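You operate a simulated robot arm through the tools that you are given. There is no shell and no other tool. Be economical: measure what you need, move in short steps, check, and stop when the job is done.

You are at the controls of a simulated robot arm. One attempt, no reset.

Task
Silence the alarm, go back to mains, then switch UNITS and TAPE on.
Fine: MUTE once; feed knob to MAINS before either switch; the display ends on RUNNING.

The check looks at the end state, three seconds after you hand in, the way a careful person would. Anything else that was tipped, shoved, dropped, spilled or broken makes it a failure.

Robot
A 7-joint arm with a two-finger parallel gripper, fixed in place. Base frame: the origin is at the foot of the arm, x ahead of it, y to its left, z up. Readings come in cm, degrees, newtons and seconds.
With the tool pointing down near the work surface it reaches from about 12 to 64 cm from the base axis. Its first joint turns from -66.0 to 66.0 degrees. Payload 2.4 kg.
The tool frame sits at the grasp point between the pads (the TCP): z along the fingers, y along the line on which they close. The tips reach 3 cm beyond it. Largest opening 9.4 cm; finger width 2.8, thickness 1; the body of the gripper, 5 by 9.6 cm, starts 5.5 cm behind the TCP.
Orientation is told as [roll, pitch, yaw] about the base's x, y, z axes, in that order, counted from this pose: with the fingers straight down and closing along the base's y, the tool's x points along the base's -x, its y along +y and its z along -z.

Tools
- The arm moves only by the tool move_arm. Its argument "plan" is a list of rows, each a list of 7 numbers: the shift along the base's x, y, z in cm, then the turn, a rotation vector about the base's x, y, z in degrees, then the gripper command, from -1 (fully open) to 1 (shut), values between in proportion. In form: [[tx, ty, tz, ax, ay, az, claw], ...]. A call has 1 to 20 rows; each row shifts and turns the commanded pose from where the row before left it. Rows are played at 5 a second. More than 5 cm and 8.6 degrees between two rows, or a gripper value outside its range, and nothing of the call is played. Where a pose cannot be reached the arm comes as near as it can. A force on the tool above 40 N (or 10 N above the force at the start of the call, whichever is more), or a blocked arm, ends the call early, and 0.2 s more pass. Each finger travels about 15.3 cm/s and halts on what it meets, pressing with about 42 N; the grip force reading is that of the motor and also rises with nothing between the fingers. The clock runs only during rows and for 0.2 s after the last one: add rows that do not move to give the fingers time. It gives the time, the measured TCP pose, the force on the tool (base axes), the opening and the grip force at its end, in the units of the frame above (readings bear some noise), with the torque about the TCP (base axes, N m) and any sound that the robot's microphone picked up, and new pictures: "views" is both (left out), scene, wrist or none.
- Cameras (640 x 400 px; columns grow to the right, rows downward): "scene" is fixed at [3.98, 48.19, 143.71]; the picture's right is [-0.70, -0.72, 0.00], its down [-0.45, 0.44, -0.78] and it looks along [0.56, -0.54, -0.63] (base axes); focal length 346 px, centre (320, 200). "wrist" rides on the gripper at [7.6, 1.4, -10.2] in the tool frame; the picture's right is [-0.18, 0.98, 0.00], its down [-0.75, -0.14, -0.64] and it looks along [-0.63, -0.12, 0.77] (tool axes); focal length 243 px, centre (320, 200). There is no depth. A picture from a camera that has moved, and an enlarged one, comes with that camera's place and axes in the base frame and with its lens.
- enlarge(camera, box): a new picture of the part [left, top, right, bottom] of that camera's present view, enlarged. No time passes.
- close_job(): hands the job in; it is judged then, once.

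Go step by step. Nothing tells you positions but the pictures and the camera data: compare them with the known pose of the tool, close in by small moves and look again before you grip or let go. The budget is 120 turns and 200 pictures, counting those below and the enlarged ones. Unless the task says otherwise, let go and move clear before handing in, and close with one line.

The tools are called after ">>>" as a command line: name --pt "numbers of a row" for each row, then --argument value for the rest, lists and objects as JSON in quotes. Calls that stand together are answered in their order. move_arm: Moves the arm, as the interface text tells. Its arguments: {"type":"object","properties":{"plan":{"type":"array","items":{"type":"array","items":{"type":"number"}}},"views":{"type":"string","enum":["both","scene","wrist","none"]}},"required":["plan"]} The other tools are called the same way: enlarge (camera, box) takes an enlarged picture of a part of a camera's view; close_job () hands the job in.

At the start:

```text
time_s: 0.0
position: [38.3, -15.12, 94.42]
ee_rot: [0.0, -0.1, 0.0]
contact_force: [0.1, 0.2, 0.2]
torque: [-0.01, -0.02, 0.02]
width: 9.39
grip_force: 0.1
```

scene: 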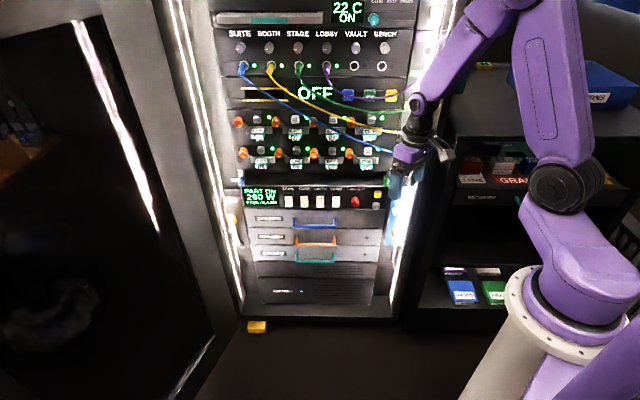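
wrist: 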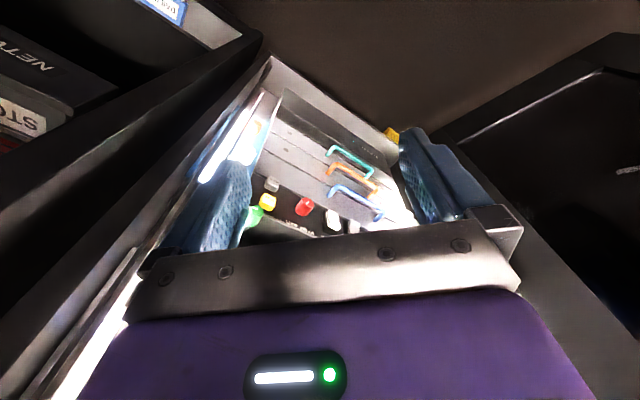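

I see a rack with several panels; the panel with the display, switches and knob looks like the power unit. I enlarge the scene to read the labels.

>>> enlarge --camera "scene" --box '[225, 170, 405, 280]'

>>> enlarge --camera "scene" --box '[225, 0, 425, 125]'

>>> enlarge --camera "scene" --box '[225, 80, 405, 190]'

```text
3.56 times, centred on (315, 225) of scene
camera zoom: at [3.98, 48.19, 143.71], right [-0.7, -0.72, 0.0], down [-0.45, 0.44, -0.78], along [0.56, -0.54, -0.63], focal length 1232 px, centre (338, 111)
```

zoom: 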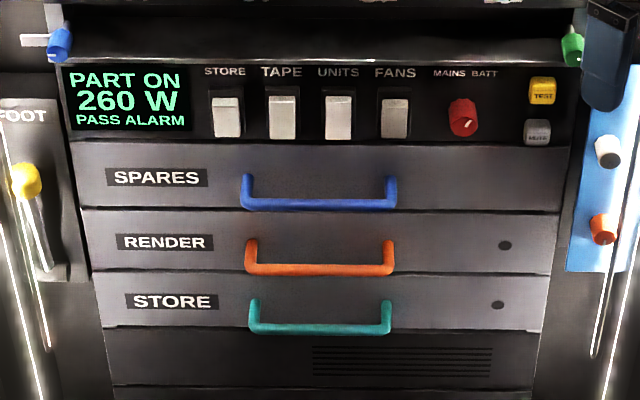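

```text
3.20 times, centred on (325, 62) of scene
camera zoom: at [3.98, 48.19, 143.71], right [-0.7, -0.72, 0.0], down [-0.45, 0.44, -0.78], along [0.56, -0.54, -0.63], focal length 1108 px, centre (304, 640)
```

zoom: 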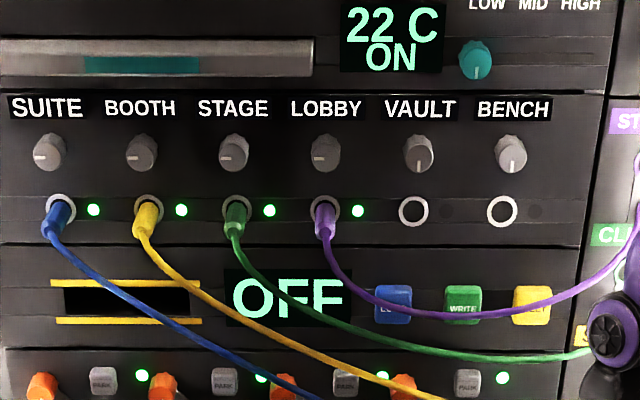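

```text
3.56 times, centred on (315, 135) of scene
camera zoom: at [3.98, 48.19, 143.71], right [-0.7, -0.72, 0.0], down [-0.45, 0.44, -0.78], along [0.56, -0.54, -0.63], focal length 1232 px, centre (338, 431)
```

zoom: 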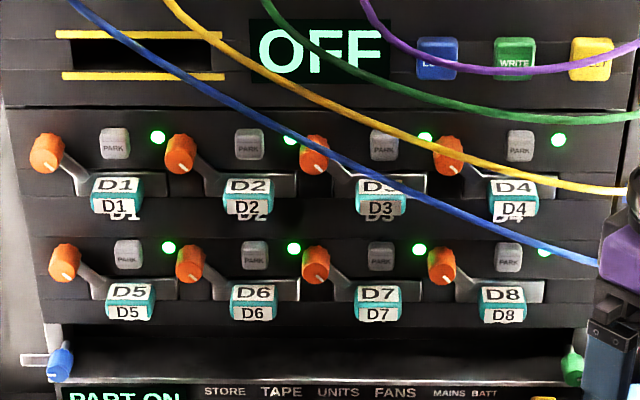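

I place the red feed knob at about (60, -22.5, 70) by triangulation, with the rack facing the base at roughly -44° yaw. I now read the panel's details more closely.

>>> enlarge --camera "scene" --box '[276, 182, 346, 214]'

>>> enlarge --camera "scene" --box '[335, 182, 405, 222]'

>>> enlarge --camera "wrist" --box '[230, 130, 400, 236]'

```text
9.14 times, centred on (311, 198) of scene
camera zoom: at [3.98, 48.19, 143.71], right [-0.7, -0.72, 0.0], down [-0.45, 0.44, -0.78], along [0.56, -0.54, -0.63], focal length 3167 px, centre (402, 218)
```

zoom: 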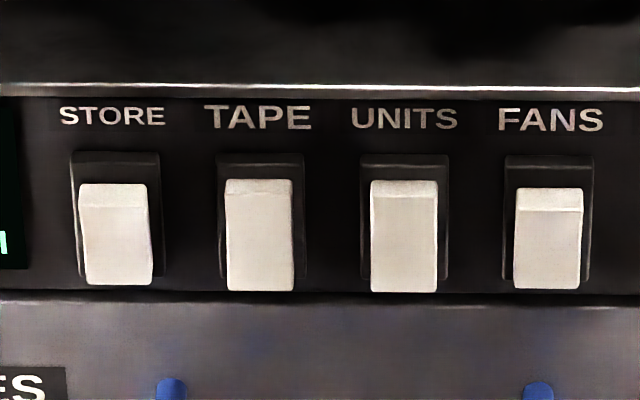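

```text
9.14 times, centred on (370, 202) of scene
camera zoom: at [3.98, 48.19, 143.71], right [-0.7, -0.72, 0.0], down [-0.45, 0.44, -0.78], along [0.56, -0.54, -0.63], focal length 3167 px, centre (-137, 182)
```

zoom: 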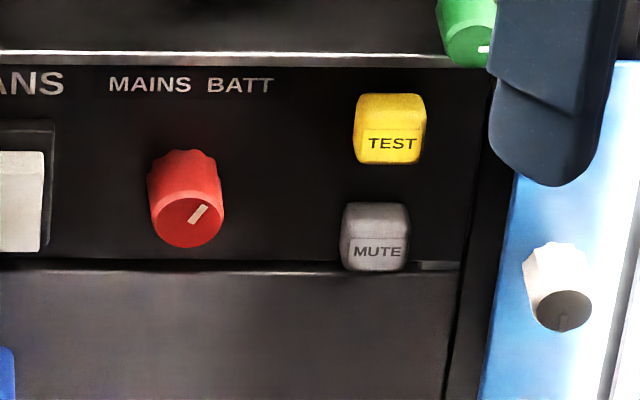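

```text
3.76 times, centred on (315, 183) of wrist
camera zoom: at [30.66, -13.79, 104.75], right [0.18, 0.98, 0.0], down [0.75, -0.14, 0.64], along [0.63, -0.12, -0.77], focal length 913 px, centre (339, 264)
```

zoom: 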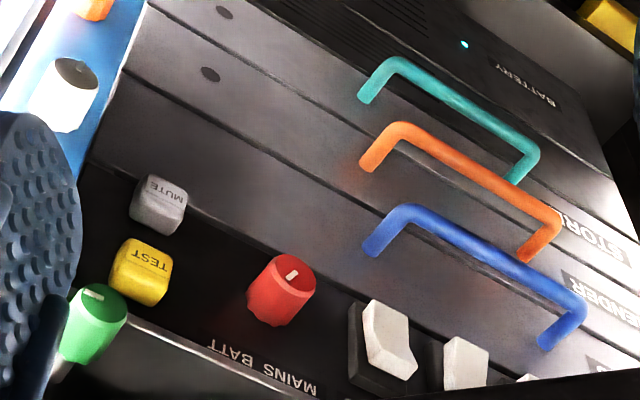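

PAST the labels: knob points to BATT (upper right), MAINS is upper left, MUTE is at the lower right, and UNITS/TAPE sit in a different rocker position than STORE/FANS. I back off slightly, lower and yaw to face the rack.

>>> move_arm --pt "-0.5 0.5 -2 0 0 -7.4 -1" --pt "-0.5 0.5 -2 0 0 -7.4 -1" --pt "-0.5 0.5 -2 0 0 -7.3 -1" --pt "-0.5 0.5 -2 0 0 -7.3 -1" --pt "-0.5 0.5 -2 0 0 -7.3 -1" --pt "-0.5 0.5 -2 0 0 -7.3 -1"

```text
time_s: 1.4
position: [35.22, -12.14, 82.42]
ee_rot: [0.1, 0.0, -44.0]
contact_force: [0.5, 0.8, 0.5]
torque: [-0.01, -0.01, -0.03]
width: 9.4
grip_force: 0.0
camera wrist: at [30.71, -5.92, 92.72], right [0.82, 0.58, 0.0], down [0.44, -0.63, 0.64], along [0.37, -0.52, -0.77], focal length 243 px, centre (320, 200)
```

scene: 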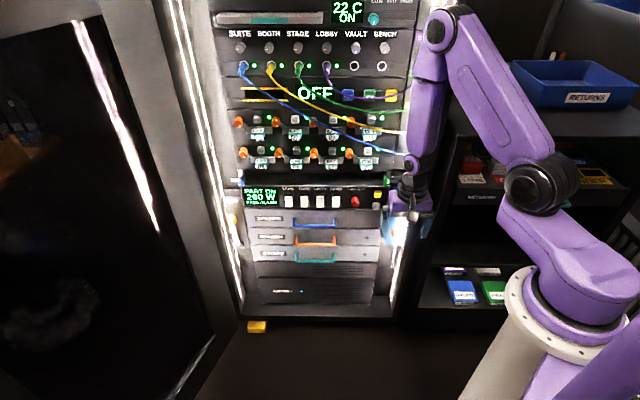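
wrist: 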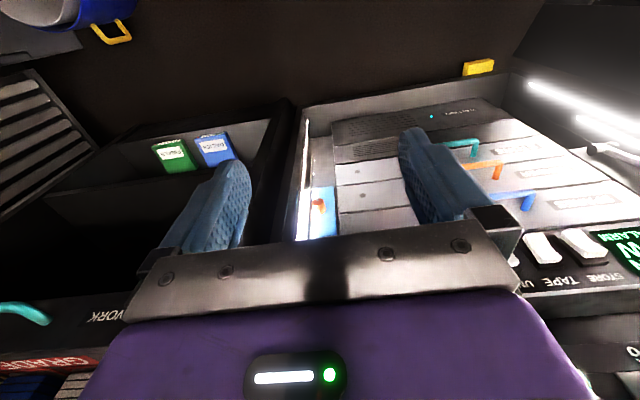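

The tool now faces the rack squarely in yaw. Next I tilt it to point horizontally at the panel while lowering to panel height.

>>> move_arm --pt "0.4 0.4 -1 -5.68 -5.89 0 -1" --pt "0.4 0.4 -1 -5.68 -5.89 0 -1" --pt "0.4 0.4 -1 -5.68 -5.89 0 -1" --pt "0.4 0.4 -1 -5.68 -5.89 0 -1" --pt "0.4 0.4 -1 -5.68 -5.89 0 -1" --pt "0.4 0.4 -1 -5.68 -5.89 0 -1" --pt "0.4 0.4 -1 -5.68 -5.89 0 -1" --pt "0.4 0.4 -1 -5.68 -5.89 0 -1" --pt "0.4 0.4 -1 -5.68 -5.89 0 -1" --pt "0.4 0.4 -1 -5.68 -5.89 0 -1" --pt "0 0 0 -5.68 -5.89 0 -1"

```text
time_s: 3.8
position: [39.27, -8.27, 72.56]
ee_rot: [168.9, -89.8, 147.3]
contact_force: [0.3, 0.5, 0.3]
torque: [-0.02, 0.0, -0.03]
width: 9.4
grip_force: 0.0
camera wrist: at [32.87, -0.16, 64.92], right [0.68, 0.71, 0.18], down [-0.56, 0.34, 0.75], along [0.47, -0.62, 0.63], focal length 243 px, centre (320, 200)
```

scene: 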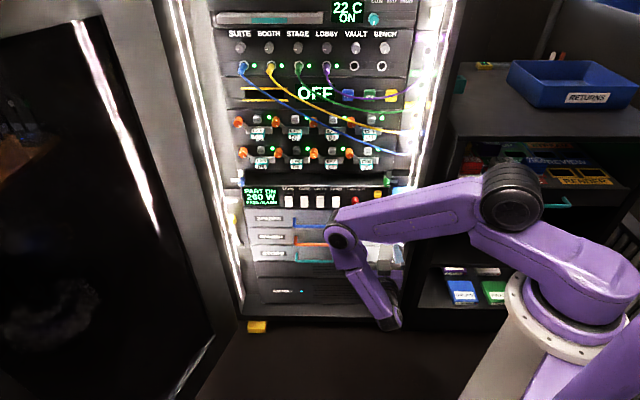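
wrist: 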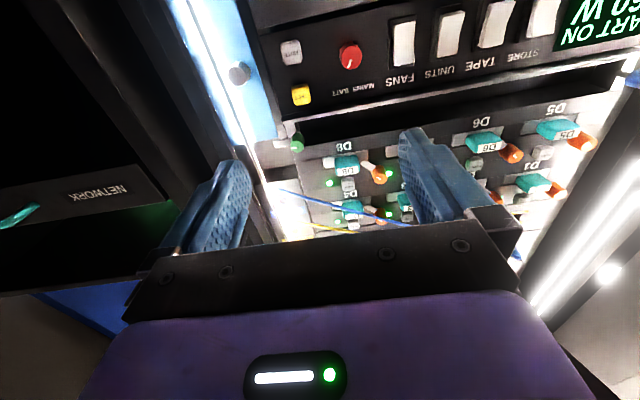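

The wrist now looks up at the panel (picture upside down). I enlarge to locate MUTE, the knob and rockers accurately.

>>> enlarge --camera "wrist" --box '[250, 0, 420, 106]'

>>> enlarge --camera "wrist" --box '[380, 0, 580, 110]'

```text
3.76 times, centred on (335, 53) of wrist
camera zoom: at [32.87, -0.16, 64.92], right [0.68, 0.71, 0.18], down [-0.56, 0.34, 0.75], along [0.47, -0.62, 0.63], focal length 913 px, centre (264, 753)
```

zoom: 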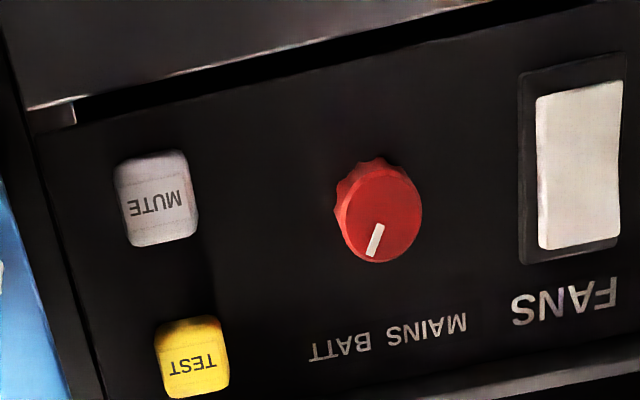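

```text
3.20 times, centred on (480, 55) of wrist
camera zoom: at [32.87, -0.16, 64.92], right [0.68, 0.71, 0.18], down [-0.56, 0.34, 0.75], along [0.47, -0.62, 0.63], focal length 776 px, centre (-192, 664)
```

zoom: 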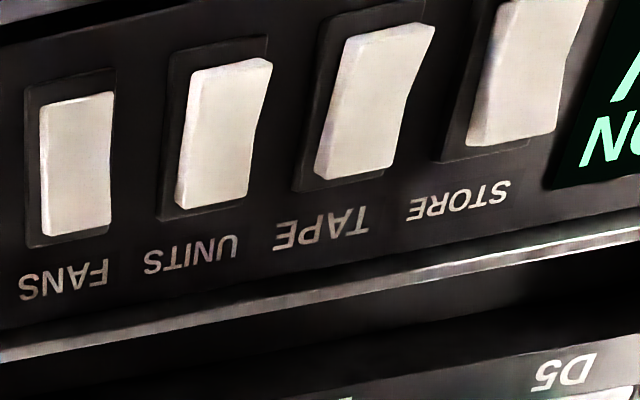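

MUTE's face is near (53.5, -25.5, 69.3), the knob near (58.2, -20.6, 71), with faces about 22 cm ahead of the TCP. I close the fingers and approach MUTE, stopping about 4 cm short.

>>> move_arm --pt "-1.7 -1.7 -3.3 0 0 0 1" --pt "2 -1.93 0 0 0 0 1" --pt "2 -1.93 0 0 0 0 1" --pt "2 -1.93 0 0 0 0 1" --pt "2 -1.93 0 0 0 0 1" --pt "2 -1.93 0 0 0 0 1" --pt "0.8 -0.77 0 0 0 0 1" --pt "0 0 0 0 0 0 1"

```text
time_s: 5.6
position: [48.46, -20.26, 69.27]
ee_rot: [118.5, -90.0, -162.4]
contact_force: [-0.3, 0.5, -0.2]
torque: [0.04, 0.04, 0.0]
width: 0.0
grip_force: 32.4
out of reach, approached as far as the arm can: row 1
camera wrist: at [42.02, -12.17, 61.63], right [0.68, 0.71, 0.18], down [-0.56, 0.34, 0.75], along [0.47, -0.62, 0.63], focal length 243 px, centre (320, 200)
```

scene: 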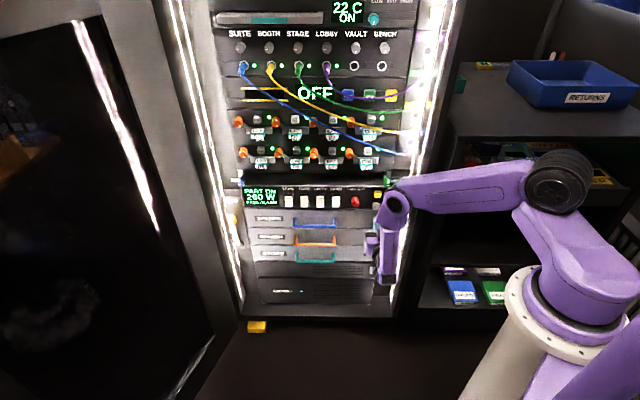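
wrist: 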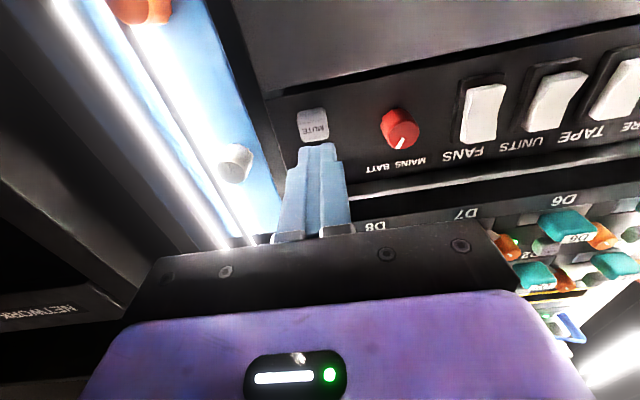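

The tips point at MUTE; I check alignment with a close-up.

>>> enlarge --camera "wrist" --box '[250, 80, 450, 200]'

>>> enlarge --camera "scene" --box '[335, 180, 425, 236]'

```text
3.20 times, centred on (350, 140) of wrist
camera zoom: at [42.02, -12.17, 61.63], right [0.68, 0.71, 0.18], down [-0.56, 0.34, 0.75], along [0.47, -0.62, 0.63], focal length 776 px, centre (224, 392)
```

zoom: 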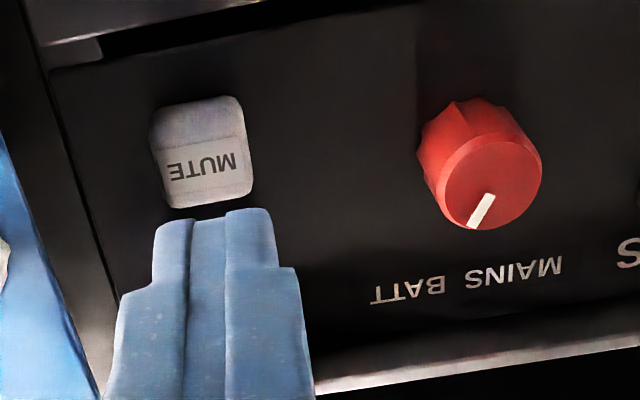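

```text
7.11 times, centred on (380, 208) of scene
camera zoom: at [3.98, 48.19, 143.71], right [-0.7, -0.72, 0.0], down [-0.45, 0.44, -0.78], along [0.56, -0.54, -0.63], focal length 2463 px, centre (-107, 143)
```

zoom: 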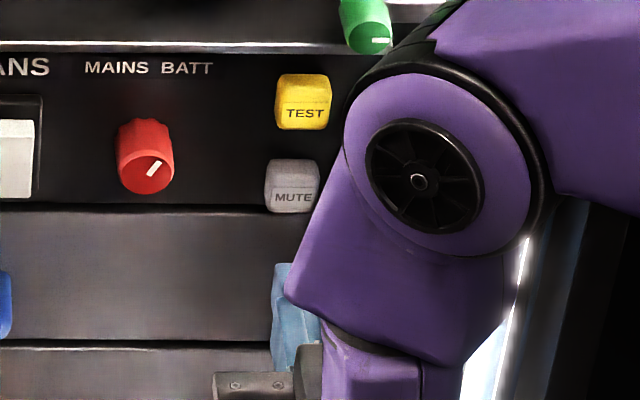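

Alignment is good to half a centimetre; I shift 0.45 cm right and 0.3 cm up, then advance in small steps until the button clicks.

>>> move_arm --pt "-0.32 -0.32 0.3 0 0 0 1" --pt "1.1 -1.06 0 0 0 0 1" --pt "1.1 -1.06 0 0 0 0 1" --pt "0.7 -0.68 0 0 0 0 1" --pt "0 0 0 0 0 0 1"

>>> enlarge --camera "wrist" --box '[250, 80, 450, 200]'

```text
time_s: 6.8
position: [51.0, -23.44, 69.52]
ee_rot: [103.4, -90.0, -147.2]
contact_force: [-0.8, 0.1, 0.5]
torque: [-0.03, 0.02, -0.03]
width: 0.0
grip_force: 33.4
camera wrist: at [44.54, -15.31, 61.89], right [0.68, 0.71, 0.18], down [-0.56, 0.34, 0.75], along [0.47, -0.62, 0.63], focal length 243 px, centre (320, 200)
```

scene: 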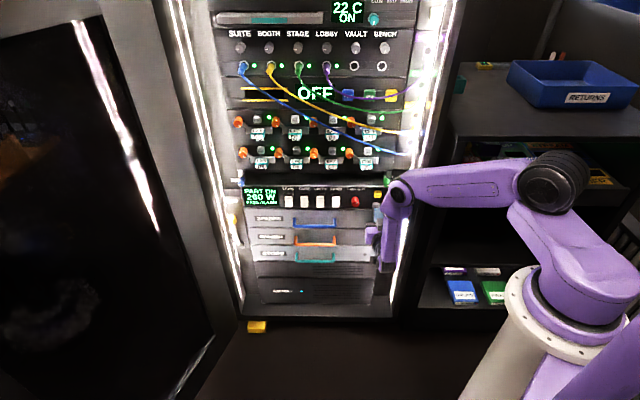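
wrist: 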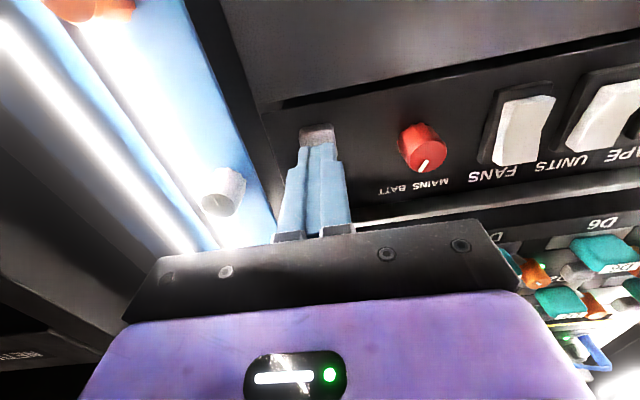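

```text
3.20 times, centred on (350, 140) of wrist
camera zoom: at [44.54, -15.31, 61.89], right [0.68, 0.71, 0.18], down [-0.56, 0.34, 0.75], along [0.47, -0.62, 0.63], focal length 776 px, centre (224, 392)
```

zoom: 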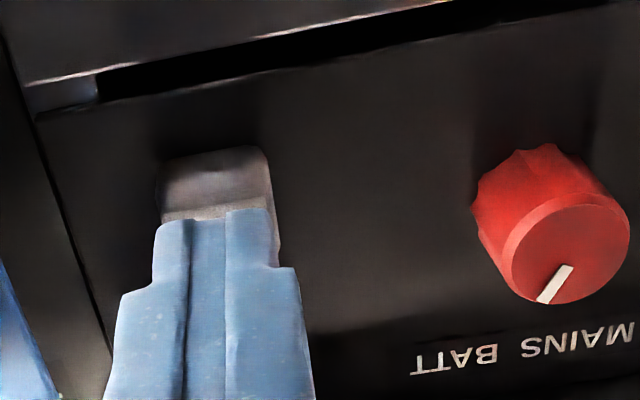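

The tips sit right before the MUTE face, well centred. I press in small steps.

>>> move_arm --pt "0.36 -0.35 0 0 0 0 1" --pt "0.22 -0.21 0 0 0 0 1" --pt "0.15 -0.14 0 0 0 0 1" --pt "0.15 -0.14 0 0 0 0 1" --views "none"

```text
time_s: 7.8
position: [51.8, -24.29, 69.59]
ee_rot: [94.6, -90.1, -138.6]
contact_force: [-0.6, -0.5, 0.2]
torque: [0.02, 0.0, -0.03]
width: 0.0
grip_force: 33.2
```

No contact yet; I continue in small steps.

>>> move_arm --pt "0.15 -0.14 0 0 0 0 1" --pt "0.15 -0.14 0 0 0 0 1" --views "none"

>>> enlarge --camera "wrist" --box '[250, 80, 450, 200]'

```text
time_s: 8.4
position: [52.17, -24.47, 69.37]
ee_rot: [127.8, -90.0, -171.9]
contact_force: [-2.7, 2.2, 1.3]
torque: [-0.01, -0.01, -0.06]
width: 0.01
grip_force: 33.4
heard: click
```

```text
3.20 times, centred on (350, 140) of wrist
camera zoom: at [45.75, -16.42, 61.85], right [0.68, 0.71, 0.18], down [-0.56, 0.34, 0.75], along [0.47, -0.62, 0.63], focal length 776 px, centre (224, 392)
```

zoom: 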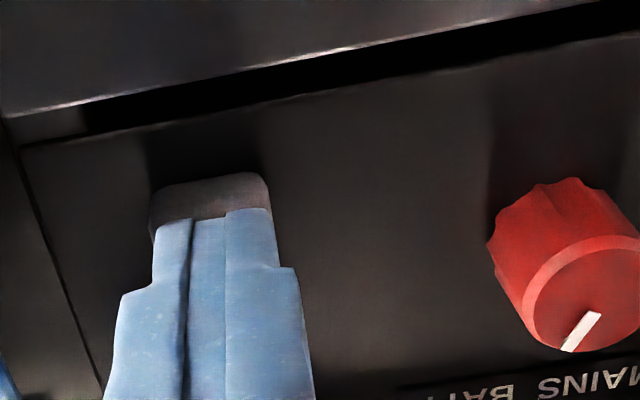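

It clicked. I pull straight back and check the display.

>>> move_arm --pt "-1.4 1.35 0 0 0 0 1" --pt "-2.2 2.1 0 0 0 0 1" --pt "-2.2 2.1 0 0 0 0 1" --views "wrist"

>>> enlarge --camera "scene" --box '[235, 175, 395, 225]'

```text
time_s: 9.2
position: [46.42, -18.92, 69.65]
ee_rot: [120.7, -89.9, -164.7]
contact_force: [-0.3, 0.1, 0.3]
torque: [-0.02, 0.01, 0.01]
width: 0.01
grip_force: 32.9
camera wrist: at [39.95, -10.9, 61.96], right [0.68, 0.71, 0.19], down [-0.56, 0.34, 0.75], along [0.47, -0.62, 0.63], focal length 243 px, centre (320, 200)
```

wrist: 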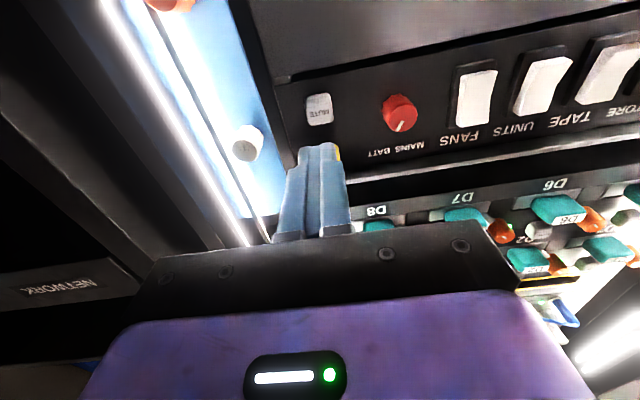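

```text
4.00 times, centred on (315, 200) of scene
camera zoom: at [3.98, 48.19, 143.71], right [-0.7, -0.72, 0.0], down [-0.45, 0.44, -0.78], along [0.56, -0.54, -0.63], focal length 1386 px, centre (340, 200)
```

zoom: 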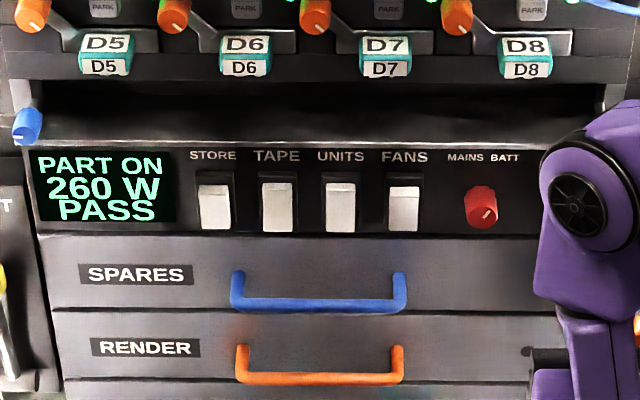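

The alarm line is gone; knob remains on BATT. I move in line with the knob (refined at (58.6, -21.2, 71.15)), open part way and roll 45° clockwise so that the turn ends at 45° the other way.

>>> move_arm --pt "1.6 1.66 0.5 5.4 -5.2 0 -0.2" --pt "1.6 1.66 0.5 5.4 -5.2 0 -0.2" --pt "1.63 1.65 0.55 5.4 -5.2 0 -0.2" --pt "0 0 0 5.4 -5.2 0 -0.2" --pt "0 0 0 5.4 -5.2 0 -0.2" --pt "0 0 0 5.4 -5.2 0 -0.2"

>>> enlarge --camera "scene" --box '[325, 170, 425, 232]'

```text
time_s: 10.6
position: [51.13, -13.88, 70.97]
ee_rot: [90.0, -44.9, -133.8]
contact_force: [0.0, 0.1, 0.7]
torque: [0.01, -0.01, -0.01]
width: 5.63
grip_force: 0.1
camera wrist: at [48.21, -2.34, 66.66], right [0.39, 0.4, 0.83], down [-0.9, -0.01, 0.43], along [0.18, -0.91, 0.36], focal length 243 px, centre (320, 200)
```

scene: 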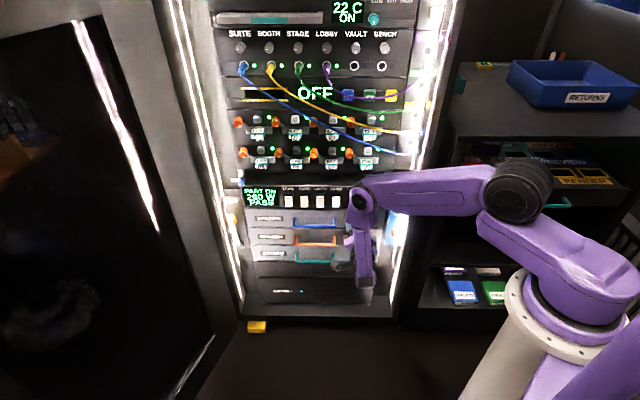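
wrist: 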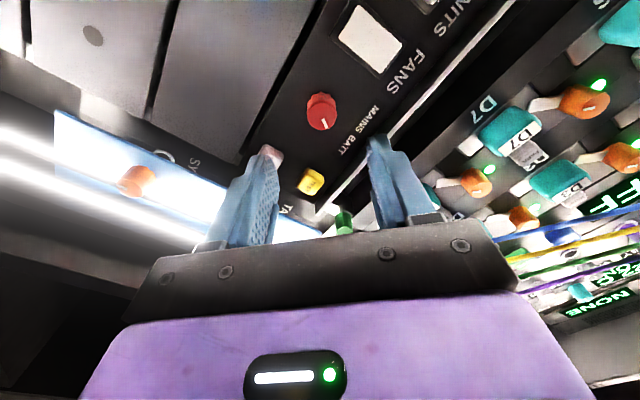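

```text
6.40 times, centred on (375, 201) of scene
camera zoom: at [3.98, 48.19, 143.71], right [-0.7, -0.72, 0.0], down [-0.45, 0.44, -0.78], along [0.56, -0.54, -0.63], focal length 2217 px, centre (-32, 194)
```

zoom: 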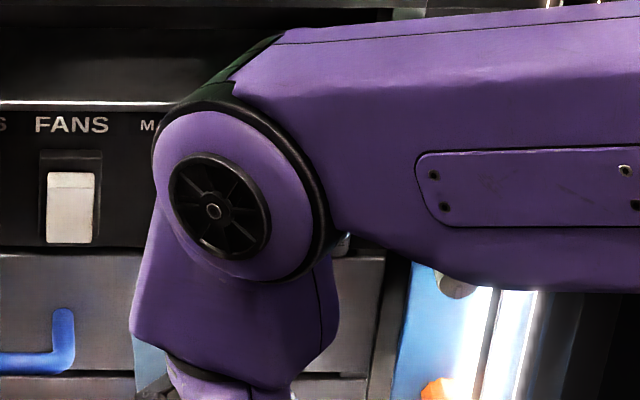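

The knob appears where predicted in the wrist view. I verify the close-up, then approach.

>>> enlarge --camera "wrist" --box '[240, 70, 440, 190]'

>>> move_arm --pt "1.8 -1.73 0 0 0 0 -0.2" --pt "1.8 -1.73 0 0 0 0 -0.2" --pt "0.7 -0.67 0 0 0 0 -0.2" --pt "0 0 0 0 0 0 -0.2" --views "wrist"

>>> enlarge --camera "wrist" --box '[240, 70, 440, 190]'

```text
3.20 times, centred on (340, 130) of wrist
camera zoom: at [48.21, -2.34, 66.66], right [0.39, 0.4, 0.83], down [-0.9, -0.01, 0.43], along [0.18, -0.91, 0.36], focal length 776 px, centre (256, 424)
```

zoom: 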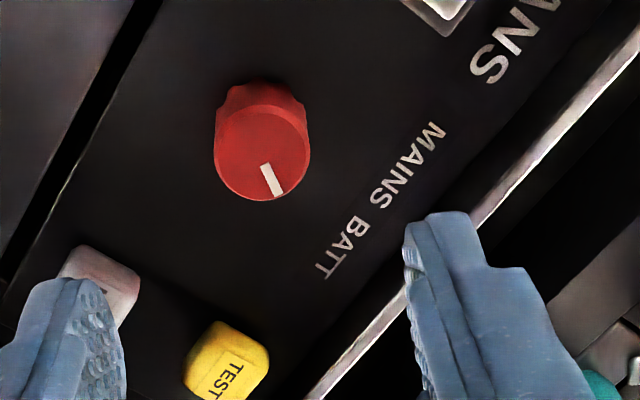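

```text
time_s: 11.6
position: [55.48, -18.24, 71.04]
ee_rot: [90.0, -44.9, -133.9]
contact_force: [0.3, 0.3, 0.5]
torque: [-0.01, -0.01, 0.0]
width: 5.63
grip_force: 0.0
camera wrist: at [52.53, -6.58, 66.68], right [0.39, 0.41, 0.83], down [-0.9, -0.01, 0.43], along [0.18, -0.91, 0.36], focal length 243 px, centre (320, 200)
```

wrist: 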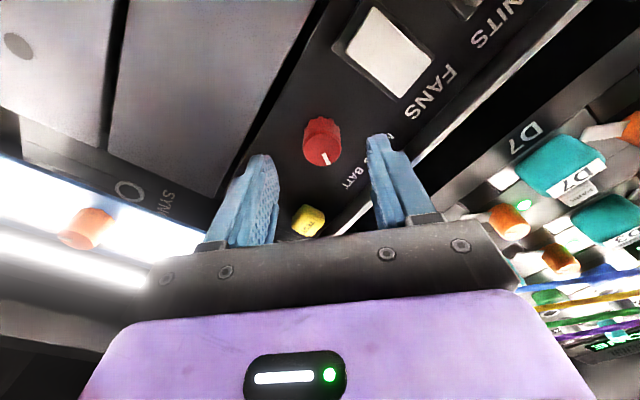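

```text
3.20 times, centred on (340, 130) of wrist
camera zoom: at [52.53, -6.58, 66.68], right [0.39, 0.41, 0.83], down [-0.9, -0.01, 0.43], along [0.18, -0.91, 0.36], focal length 776 px, centre (256, 424)
```

zoom: 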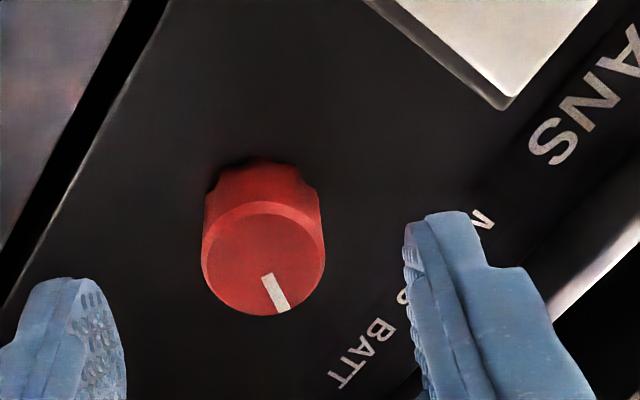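

Knob is centred between the fingers. I advance 2.7 cm to straddle it.

>>> move_arm --pt "0.72 -0.68 0.12 0 0 0 -0.2" --pt "0.72 -0.68 0 0 0 0 -0.2" --pt "0.5 -0.48 0 0 0 0 -0.2" --pt "0 0 0 0 0 0 -0.2" --views "wrist"

>>> enlarge --camera "wrist" --box '[240, 100, 440, 220]'

```text
time_s: 12.6
position: [57.4, -20.01, 71.26]
ee_rot: [90.1, -44.9, -133.8]
contact_force: [0.0, 0.0, -0.1]
torque: [0.01, 0.01, 0.02]
width: 5.64
grip_force: 0.1
camera wrist: at [54.47, -8.3, 66.81], right [0.39, 0.41, 0.83], down [-0.9, -0.01, 0.43], along [0.18, -0.91, 0.36], focal length 243 px, centre (320, 200)
```

wrist: 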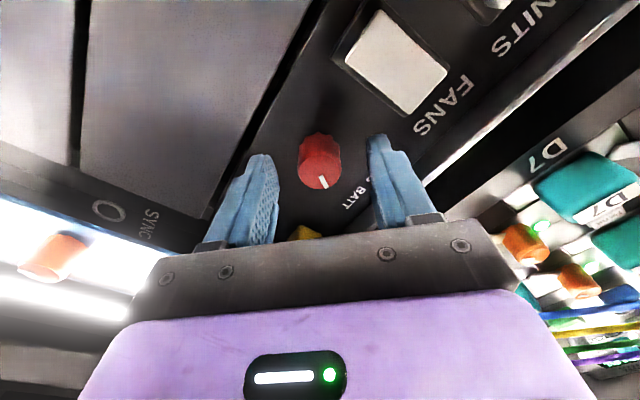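

```text
3.20 times, centred on (340, 160) of wrist
camera zoom: at [54.47, -8.3, 66.81], right [0.39, 0.41, 0.83], down [-0.9, -0.01, 0.43], along [0.18, -0.91, 0.36], focal length 776 px, centre (256, 328)
```

zoom: 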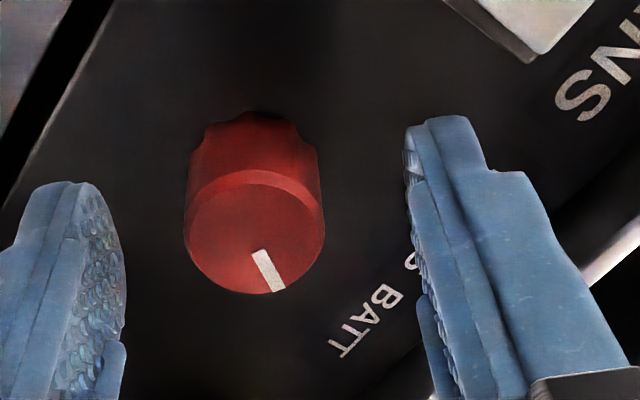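

The fingers straddle the knob. I close on it.

>>> move_arm --pt "0 0 0 0 0 0 0.2" --pt "0 0 0 0 0 0 0.4" --pt "0 0 0 0 0 0 0.6" --pt "0 0 0 0 0 0 0.6" --views "wrist"

```text
time_s: 13.6
position: [57.35, -19.88, 71.21]
ee_rot: [90.0, -45.0, -133.9]
contact_force: [1.7, 0.0, -0.9]
torque: [0.39, 0.39, -0.48]
width: 2.52
grip_force: 44.8
camera wrist: at [54.44, -8.31, 66.79], right [0.39, 0.41, 0.83], down [-0.9, -0.01, 0.43], along [0.18, -0.91, 0.36], focal length 243 px, centre (320, 200)
```

wrist: 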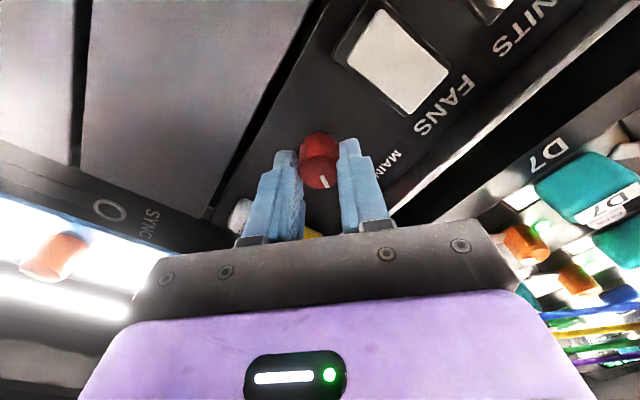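

Firm grip at 2.5 cm. I turn counter-clockwise, listening for the detent.

>>> move_arm --pt "0 0 0 -5.04 4.86 0 0.6" --pt "0 0 0 -5.04 4.86 0 0.6" --pt "0 0 0 -5.04 4.86 0 0.6" --pt "0 0 0 -5.04 4.86 0 0.6" --pt "0 0 0 -5.04 4.86 0 0.6" --pt "0 0 0 -5.04 4.86 0 0.6" --views "wrist"

>>> enlarge --camera "scene" --box '[235, 175, 395, 225]'

```text
time_s: 15.0
position: [57.31, -20.03, 71.05]
ee_rot: [89.7, -87.2, -133.7]
contact_force: [-5.4, 2.5, -0.5]
torque: [0.23, 0.22, -0.83]
width: 2.5
grip_force: 45.3
camera wrist: at [51.24, -11.63, 63.6], right [0.68, 0.7, 0.23], down [-0.59, 0.32, 0.75], along [0.45, -0.64, 0.62], focal length 243 px, centre (320, 200)
```

wrist: 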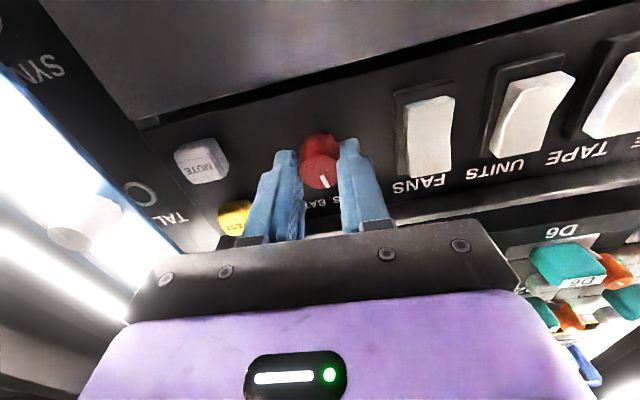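

```text
4.00 times, centred on (315, 200) of scene
camera zoom: at [3.97, 48.2, 143.71], right [-0.7, -0.72, 0.0], down [-0.45, 0.44, -0.78], along [0.56, -0.54, -0.63], focal length 1386 px, centre (340, 200)
```

zoom: 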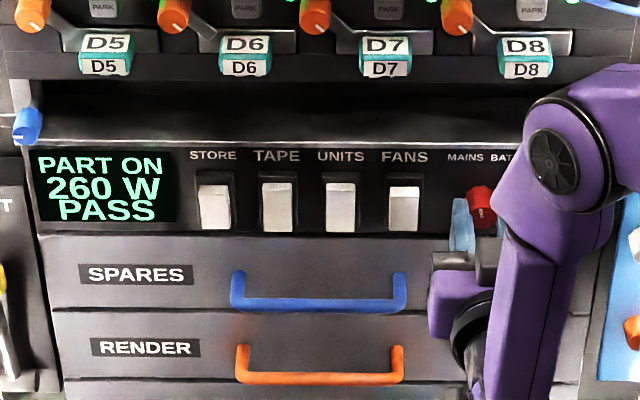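

The knob turns with the fingers; the pointer is now near upright. I continue.

>>> move_arm --pt "0 0 0 -5.04 4.86 0 0.6" --pt "0 0 0 -5.04 4.86 0 0.6" --pt "0 0 0 -5.04 4.86 0 0.6" --pt "0 0 0 -5.04 4.86 0 0.6" --pt "0 0 0 0 0 0 0.6" --views "wrist"

>>> enlarge --camera "scene" --box '[235, 175, 395, 225]'

```text
time_s: 16.2
position: [57.39, -20.06, 71.25]
ee_rot: [-90.2, -64.8, 46.1]
contact_force: [-4.7, -0.9, 0.2]
torque: [0.3, -0.52, -0.71]
width: 2.58
grip_force: 45.1
camera wrist: at [48.67, -14.34, 63.71], right [0.67, 0.7, -0.25], down [-0.33, 0.58, 0.74], along [0.66, -0.42, 0.62], focal length 243 px, centre (320, 200)
```

wrist: 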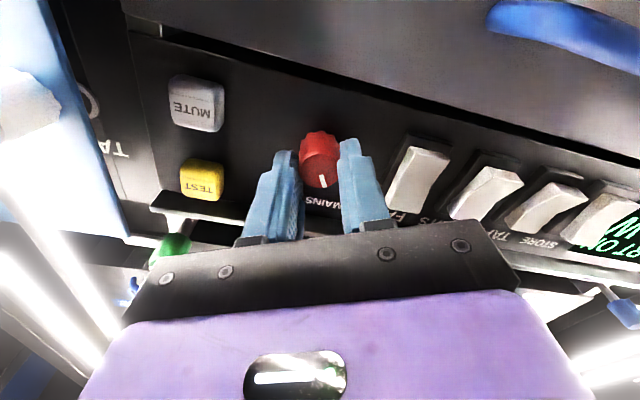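

```text
4.00 times, centred on (315, 200) of scene
camera zoom: at [3.97, 48.19, 143.71], right [-0.7, -0.72, 0.0], down [-0.45, 0.44, -0.78], along [0.56, -0.54, -0.63], focal length 1386 px, centre (340, 200)
```

zoom: 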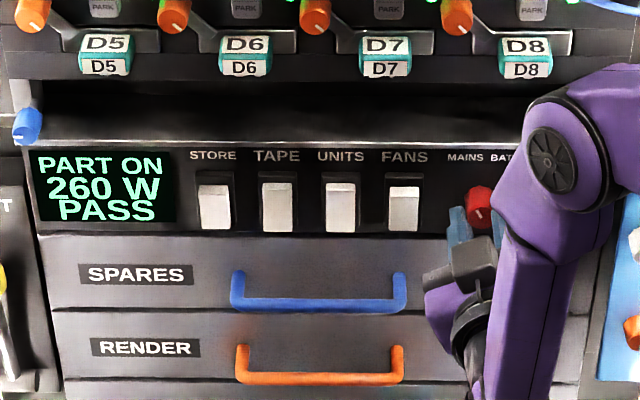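

The pointer is now left of upright without a click yet. I turn further in small steps.

>>> move_arm --pt "0 0 0 -4.32 4.16 0 0.6" --pt "0 0 0 -4.32 4.16 0 0.6" --pt "0 0 0 0 0 0 0.6" --views "none"

>>> enlarge --camera "scene" --box '[235, 175, 395, 225]'

```text
time_s: 17.0
position: [57.49, -19.95, 71.23]
ee_rot: [-90.2, -52.8, 46.1]
contact_force: [-6.0, -0.6, 1.7]
torque: [0.09, -0.4, -0.67]
width: 2.54
grip_force: 44.6
```

```text
4.00 times, centred on (315, 200) of scene
camera zoom: at [3.97, 48.19, 143.71], right [-0.7, -0.72, 0.0], down [-0.45, 0.44, -0.78], along [0.56, -0.54, -0.63], focal length 1386 px, centre (340, 200)
```

zoom: 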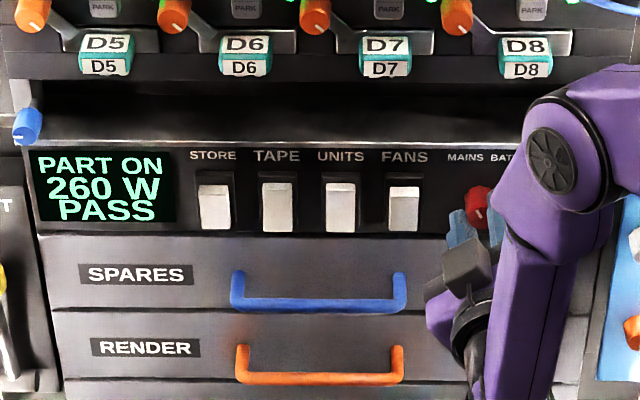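

I've turned 82° in total; I look at the pointer relative to the MAINS mark.

>>> enlarge --camera "wrist" --box '[240, 100, 440, 220]'

>>> enlarge --camera "scene" --box '[335, 185, 375, 210]'

```text
3.20 times, centred on (340, 160) of wrist
camera zoom: at [47.63, -15.45, 64.26], right [0.62, 0.64, -0.45], down [-0.23, 0.69, 0.69], along [0.75, -0.33, 0.58], focal length 776 px, centre (256, 328)
```

zoom: 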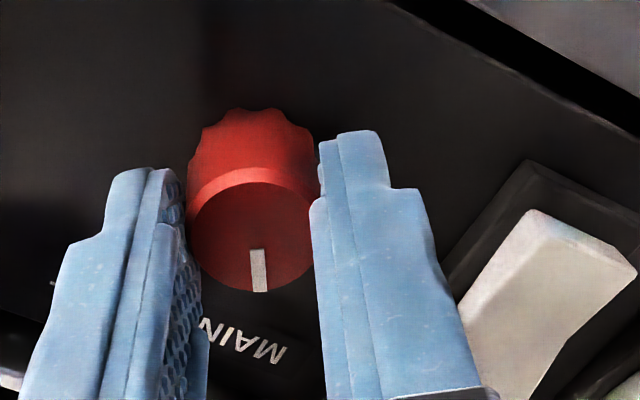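

```text
16.00 times, centred on (355, 198) of scene
camera zoom: at [3.97, 48.19, 143.71], right [-0.7, -0.72, 0.0], down [-0.45, 0.44, -0.78], along [0.56, -0.54, -0.63], focal length 5543 px, centre (-240, 240)
```

zoom: 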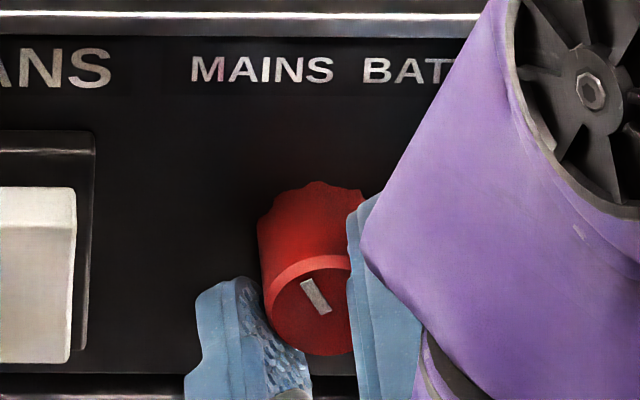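

The pointer stands about 30–35° left and slipped a little in the fingers, perhaps at a stop. I turn a bit more to tell.

>>> move_arm --pt "0 0 0 -4.32 4.16 0 0.7" --pt "0 0 0 -4.32 4.16 0 0.7" --pt "0 0 0 0 0 0 0.7" --views "none"

>>> enlarge --camera "wrist" --box '[240, 100, 440, 220]'

>>> enlarge --camera "scene" --box '[335, 185, 375, 210]'

```text
time_s: 17.8
position: [57.45, -19.98, 71.26]
ee_rot: [-90.1, -41.0, 46.1]
contact_force: [0.7, -1.4, 0.9]
torque: [0.58, -0.57, -0.61]
width: 2.51
grip_force: 44.8
```

```text
3.20 times, centred on (340, 160) of wrist
camera zoom: at [46.74, -16.4, 65.17], right [0.54, 0.56, -0.62], down [-0.13, 0.79, 0.6], along [0.83, -0.24, 0.5], focal length 776 px, centre (256, 328)
```

zoom: 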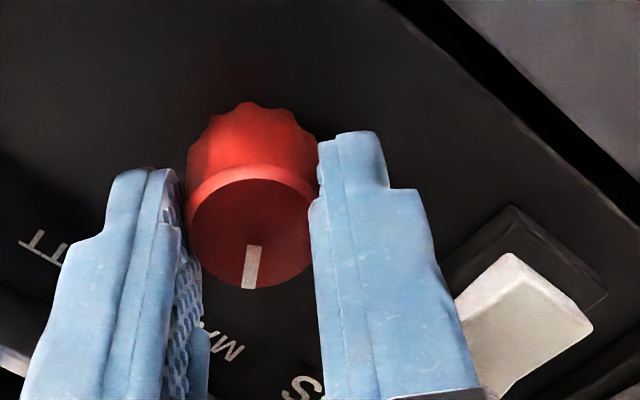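

```text
16.00 times, centred on (355, 198) of scene
camera zoom: at [3.98, 48.19, 143.71], right [-0.7, -0.72, 0.0], down [-0.45, 0.44, -0.78], along [0.56, -0.54, -0.63], focal length 5543 px, centre (-240, 240)
```

zoom: 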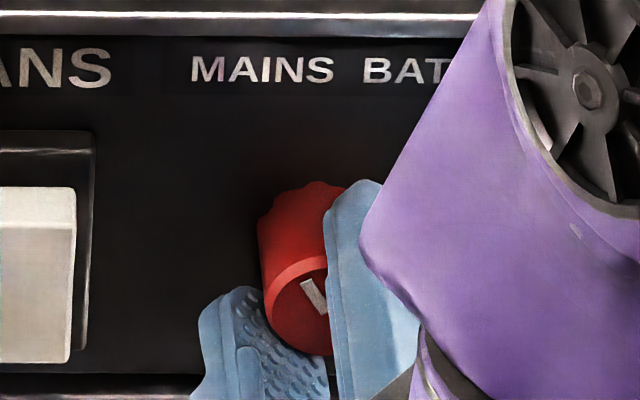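

The pointer stays put while the fingers slip, so the knob is at its MAINS stop. I release and back straight off.

>>> move_arm --pt "0 0 0 0 0 0 -0.2" --pt "0 0 0 0 0 0 -0.2" --pt "0 0 0 0 0 0 -0.2" --pt "-1.8 1.74 0 0 0 0 -0.2" --pt "-2.2 2.1 0 0 0 0 -0.2" --pt "-2.2 2.1 0 0 0 0 -0.2"

>>> enlarge --camera "scene" --box '[235, 175, 395, 225]'

>>> enlarge --camera "wrist" --box '[240, 60, 440, 180]'

```text
time_s: 19.2
position: [51.21, -13.9, 71.2]
ee_rot: [-90.2, -41.0, 46.1]
contact_force: [-0.4, -0.8, 0.0]
torque: [0.02, 0.01, -0.02]
width: 5.64
grip_force: 0.0
camera wrist: at [40.53, -10.4, 65.11], right [0.54, 0.56, -0.62], down [-0.13, 0.79, 0.6], along [0.83, -0.25, 0.5], focal length 243 px, centre (320, 200)
```

scene: 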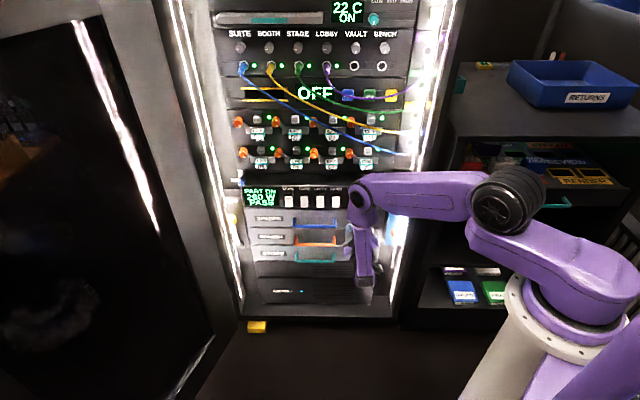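
wrist: 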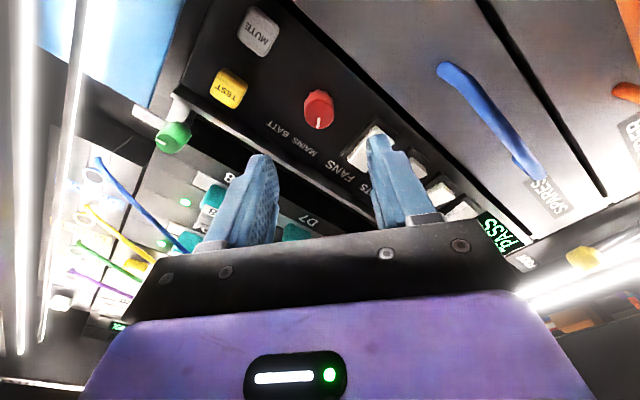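

```text
4.00 times, centred on (315, 200) of scene
camera zoom: at [3.98, 48.19, 143.71], right [-0.7, -0.72, 0.0], down [-0.45, 0.44, -0.78], along [0.56, -0.54, -0.63], focal length 1386 px, centre (340, 200)
```

zoom: 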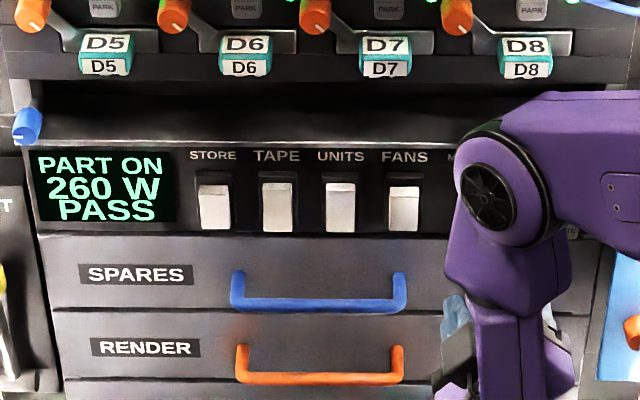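

```text
3.20 times, centred on (340, 120) of wrist
camera zoom: at [40.53, -10.4, 65.11], right [0.54, 0.56, -0.62], down [-0.13, 0.79, 0.6], along [0.83, -0.25, 0.5], focal length 776 px, centre (256, 456)
```

zoom: 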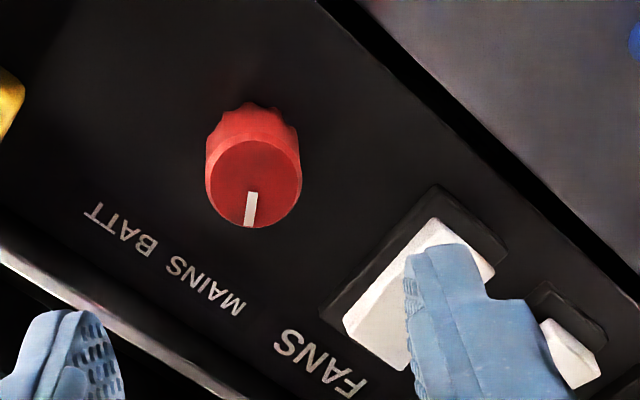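

The knob rests on MAINS. Now I roll back to level, close the fingers and line up with UNITS' lower half (the end that must be pressed in, as on STORE and FANS), about 7 cm out.

>>> move_arm --pt "1.2 1.24 -0.2 5.04 -4.86 0 1" --pt "1.2 1.24 -0.2 5.04 -4.86 0 1" --pt "1.2 1.24 -0.2 5.04 -4.86 0 1" --pt "1.2 1.24 -0.2 5.04 -4.86 0 1" --pt "1.2 1.23 -0.2 5.04 -4.86 0 1" --pt "1.2 1.23 -0.2 5.04 -4.86 0 1" --pt "1.2 1.23 -0.15 5.04 -4.86 0 1" --pt "0 0 0 0 0 0 1"

>>> enlarge --camera "wrist" --box '[230, 60, 430, 180]'

>>> enlarge --camera "scene" --box '[275, 180, 375, 240]'

```text
time_s: 21.0
position: [58.4, -5.38, 69.88]
ee_rot: [84.2, -89.9, -128.2]
contact_force: [0.5, -0.3, -0.2]
torque: [0.0, 0.0, -0.03]
width: 0.0
grip_force: 32.7
out of reach, approached as far as the arm can: row 7
camera wrist: at [51.94, 2.67, 62.26], right [0.68, 0.71, 0.19], down [-0.56, 0.34, 0.75], along [0.47, -0.62, 0.63], focal length 243 px, centre (320, 200)
```

scene: 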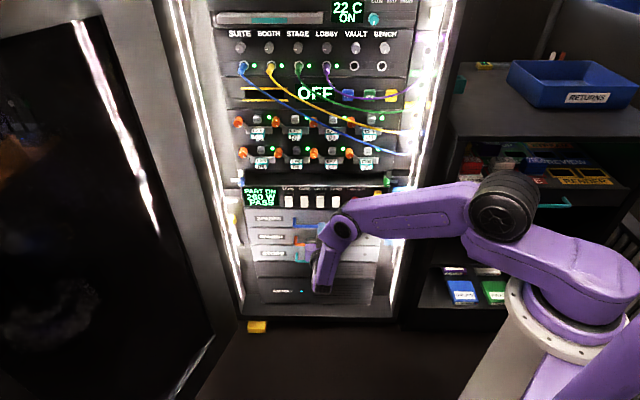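
wrist: 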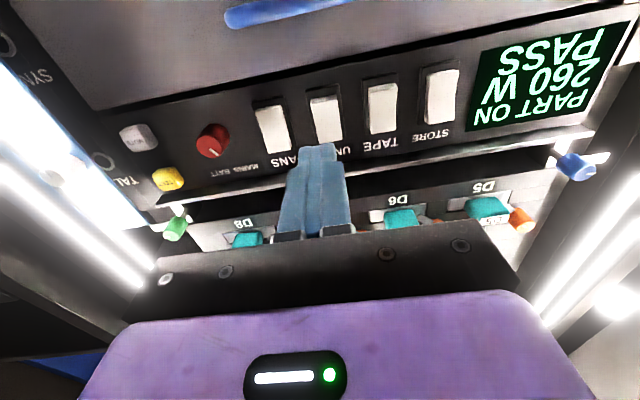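

```text
3.20 times, centred on (330, 120) of wrist
camera zoom: at [51.94, 2.67, 62.26], right [0.68, 0.71, 0.19], down [-0.56, 0.34, 0.75], along [0.47, -0.62, 0.63], focal length 776 px, centre (288, 456)
```

zoom: 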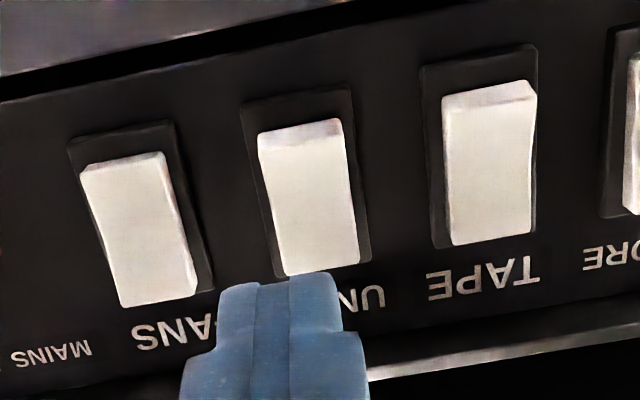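

```text
6.40 times, centred on (325, 210) of scene
camera zoom: at [3.98, 48.19, 143.71], right [-0.7, -0.72, 0.0], down [-0.45, 0.44, -0.78], along [0.56, -0.54, -0.63], focal length 2217 px, centre (288, 136)
```

zoom: 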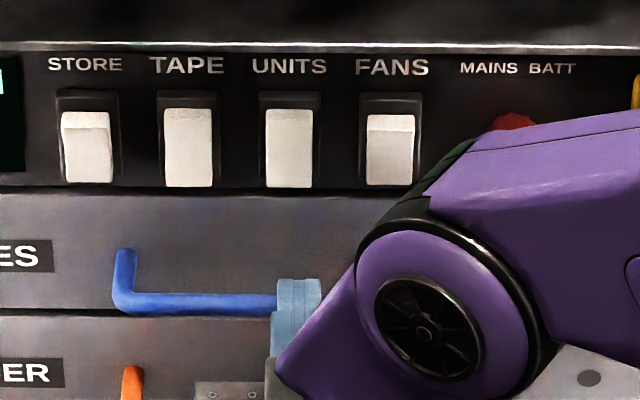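

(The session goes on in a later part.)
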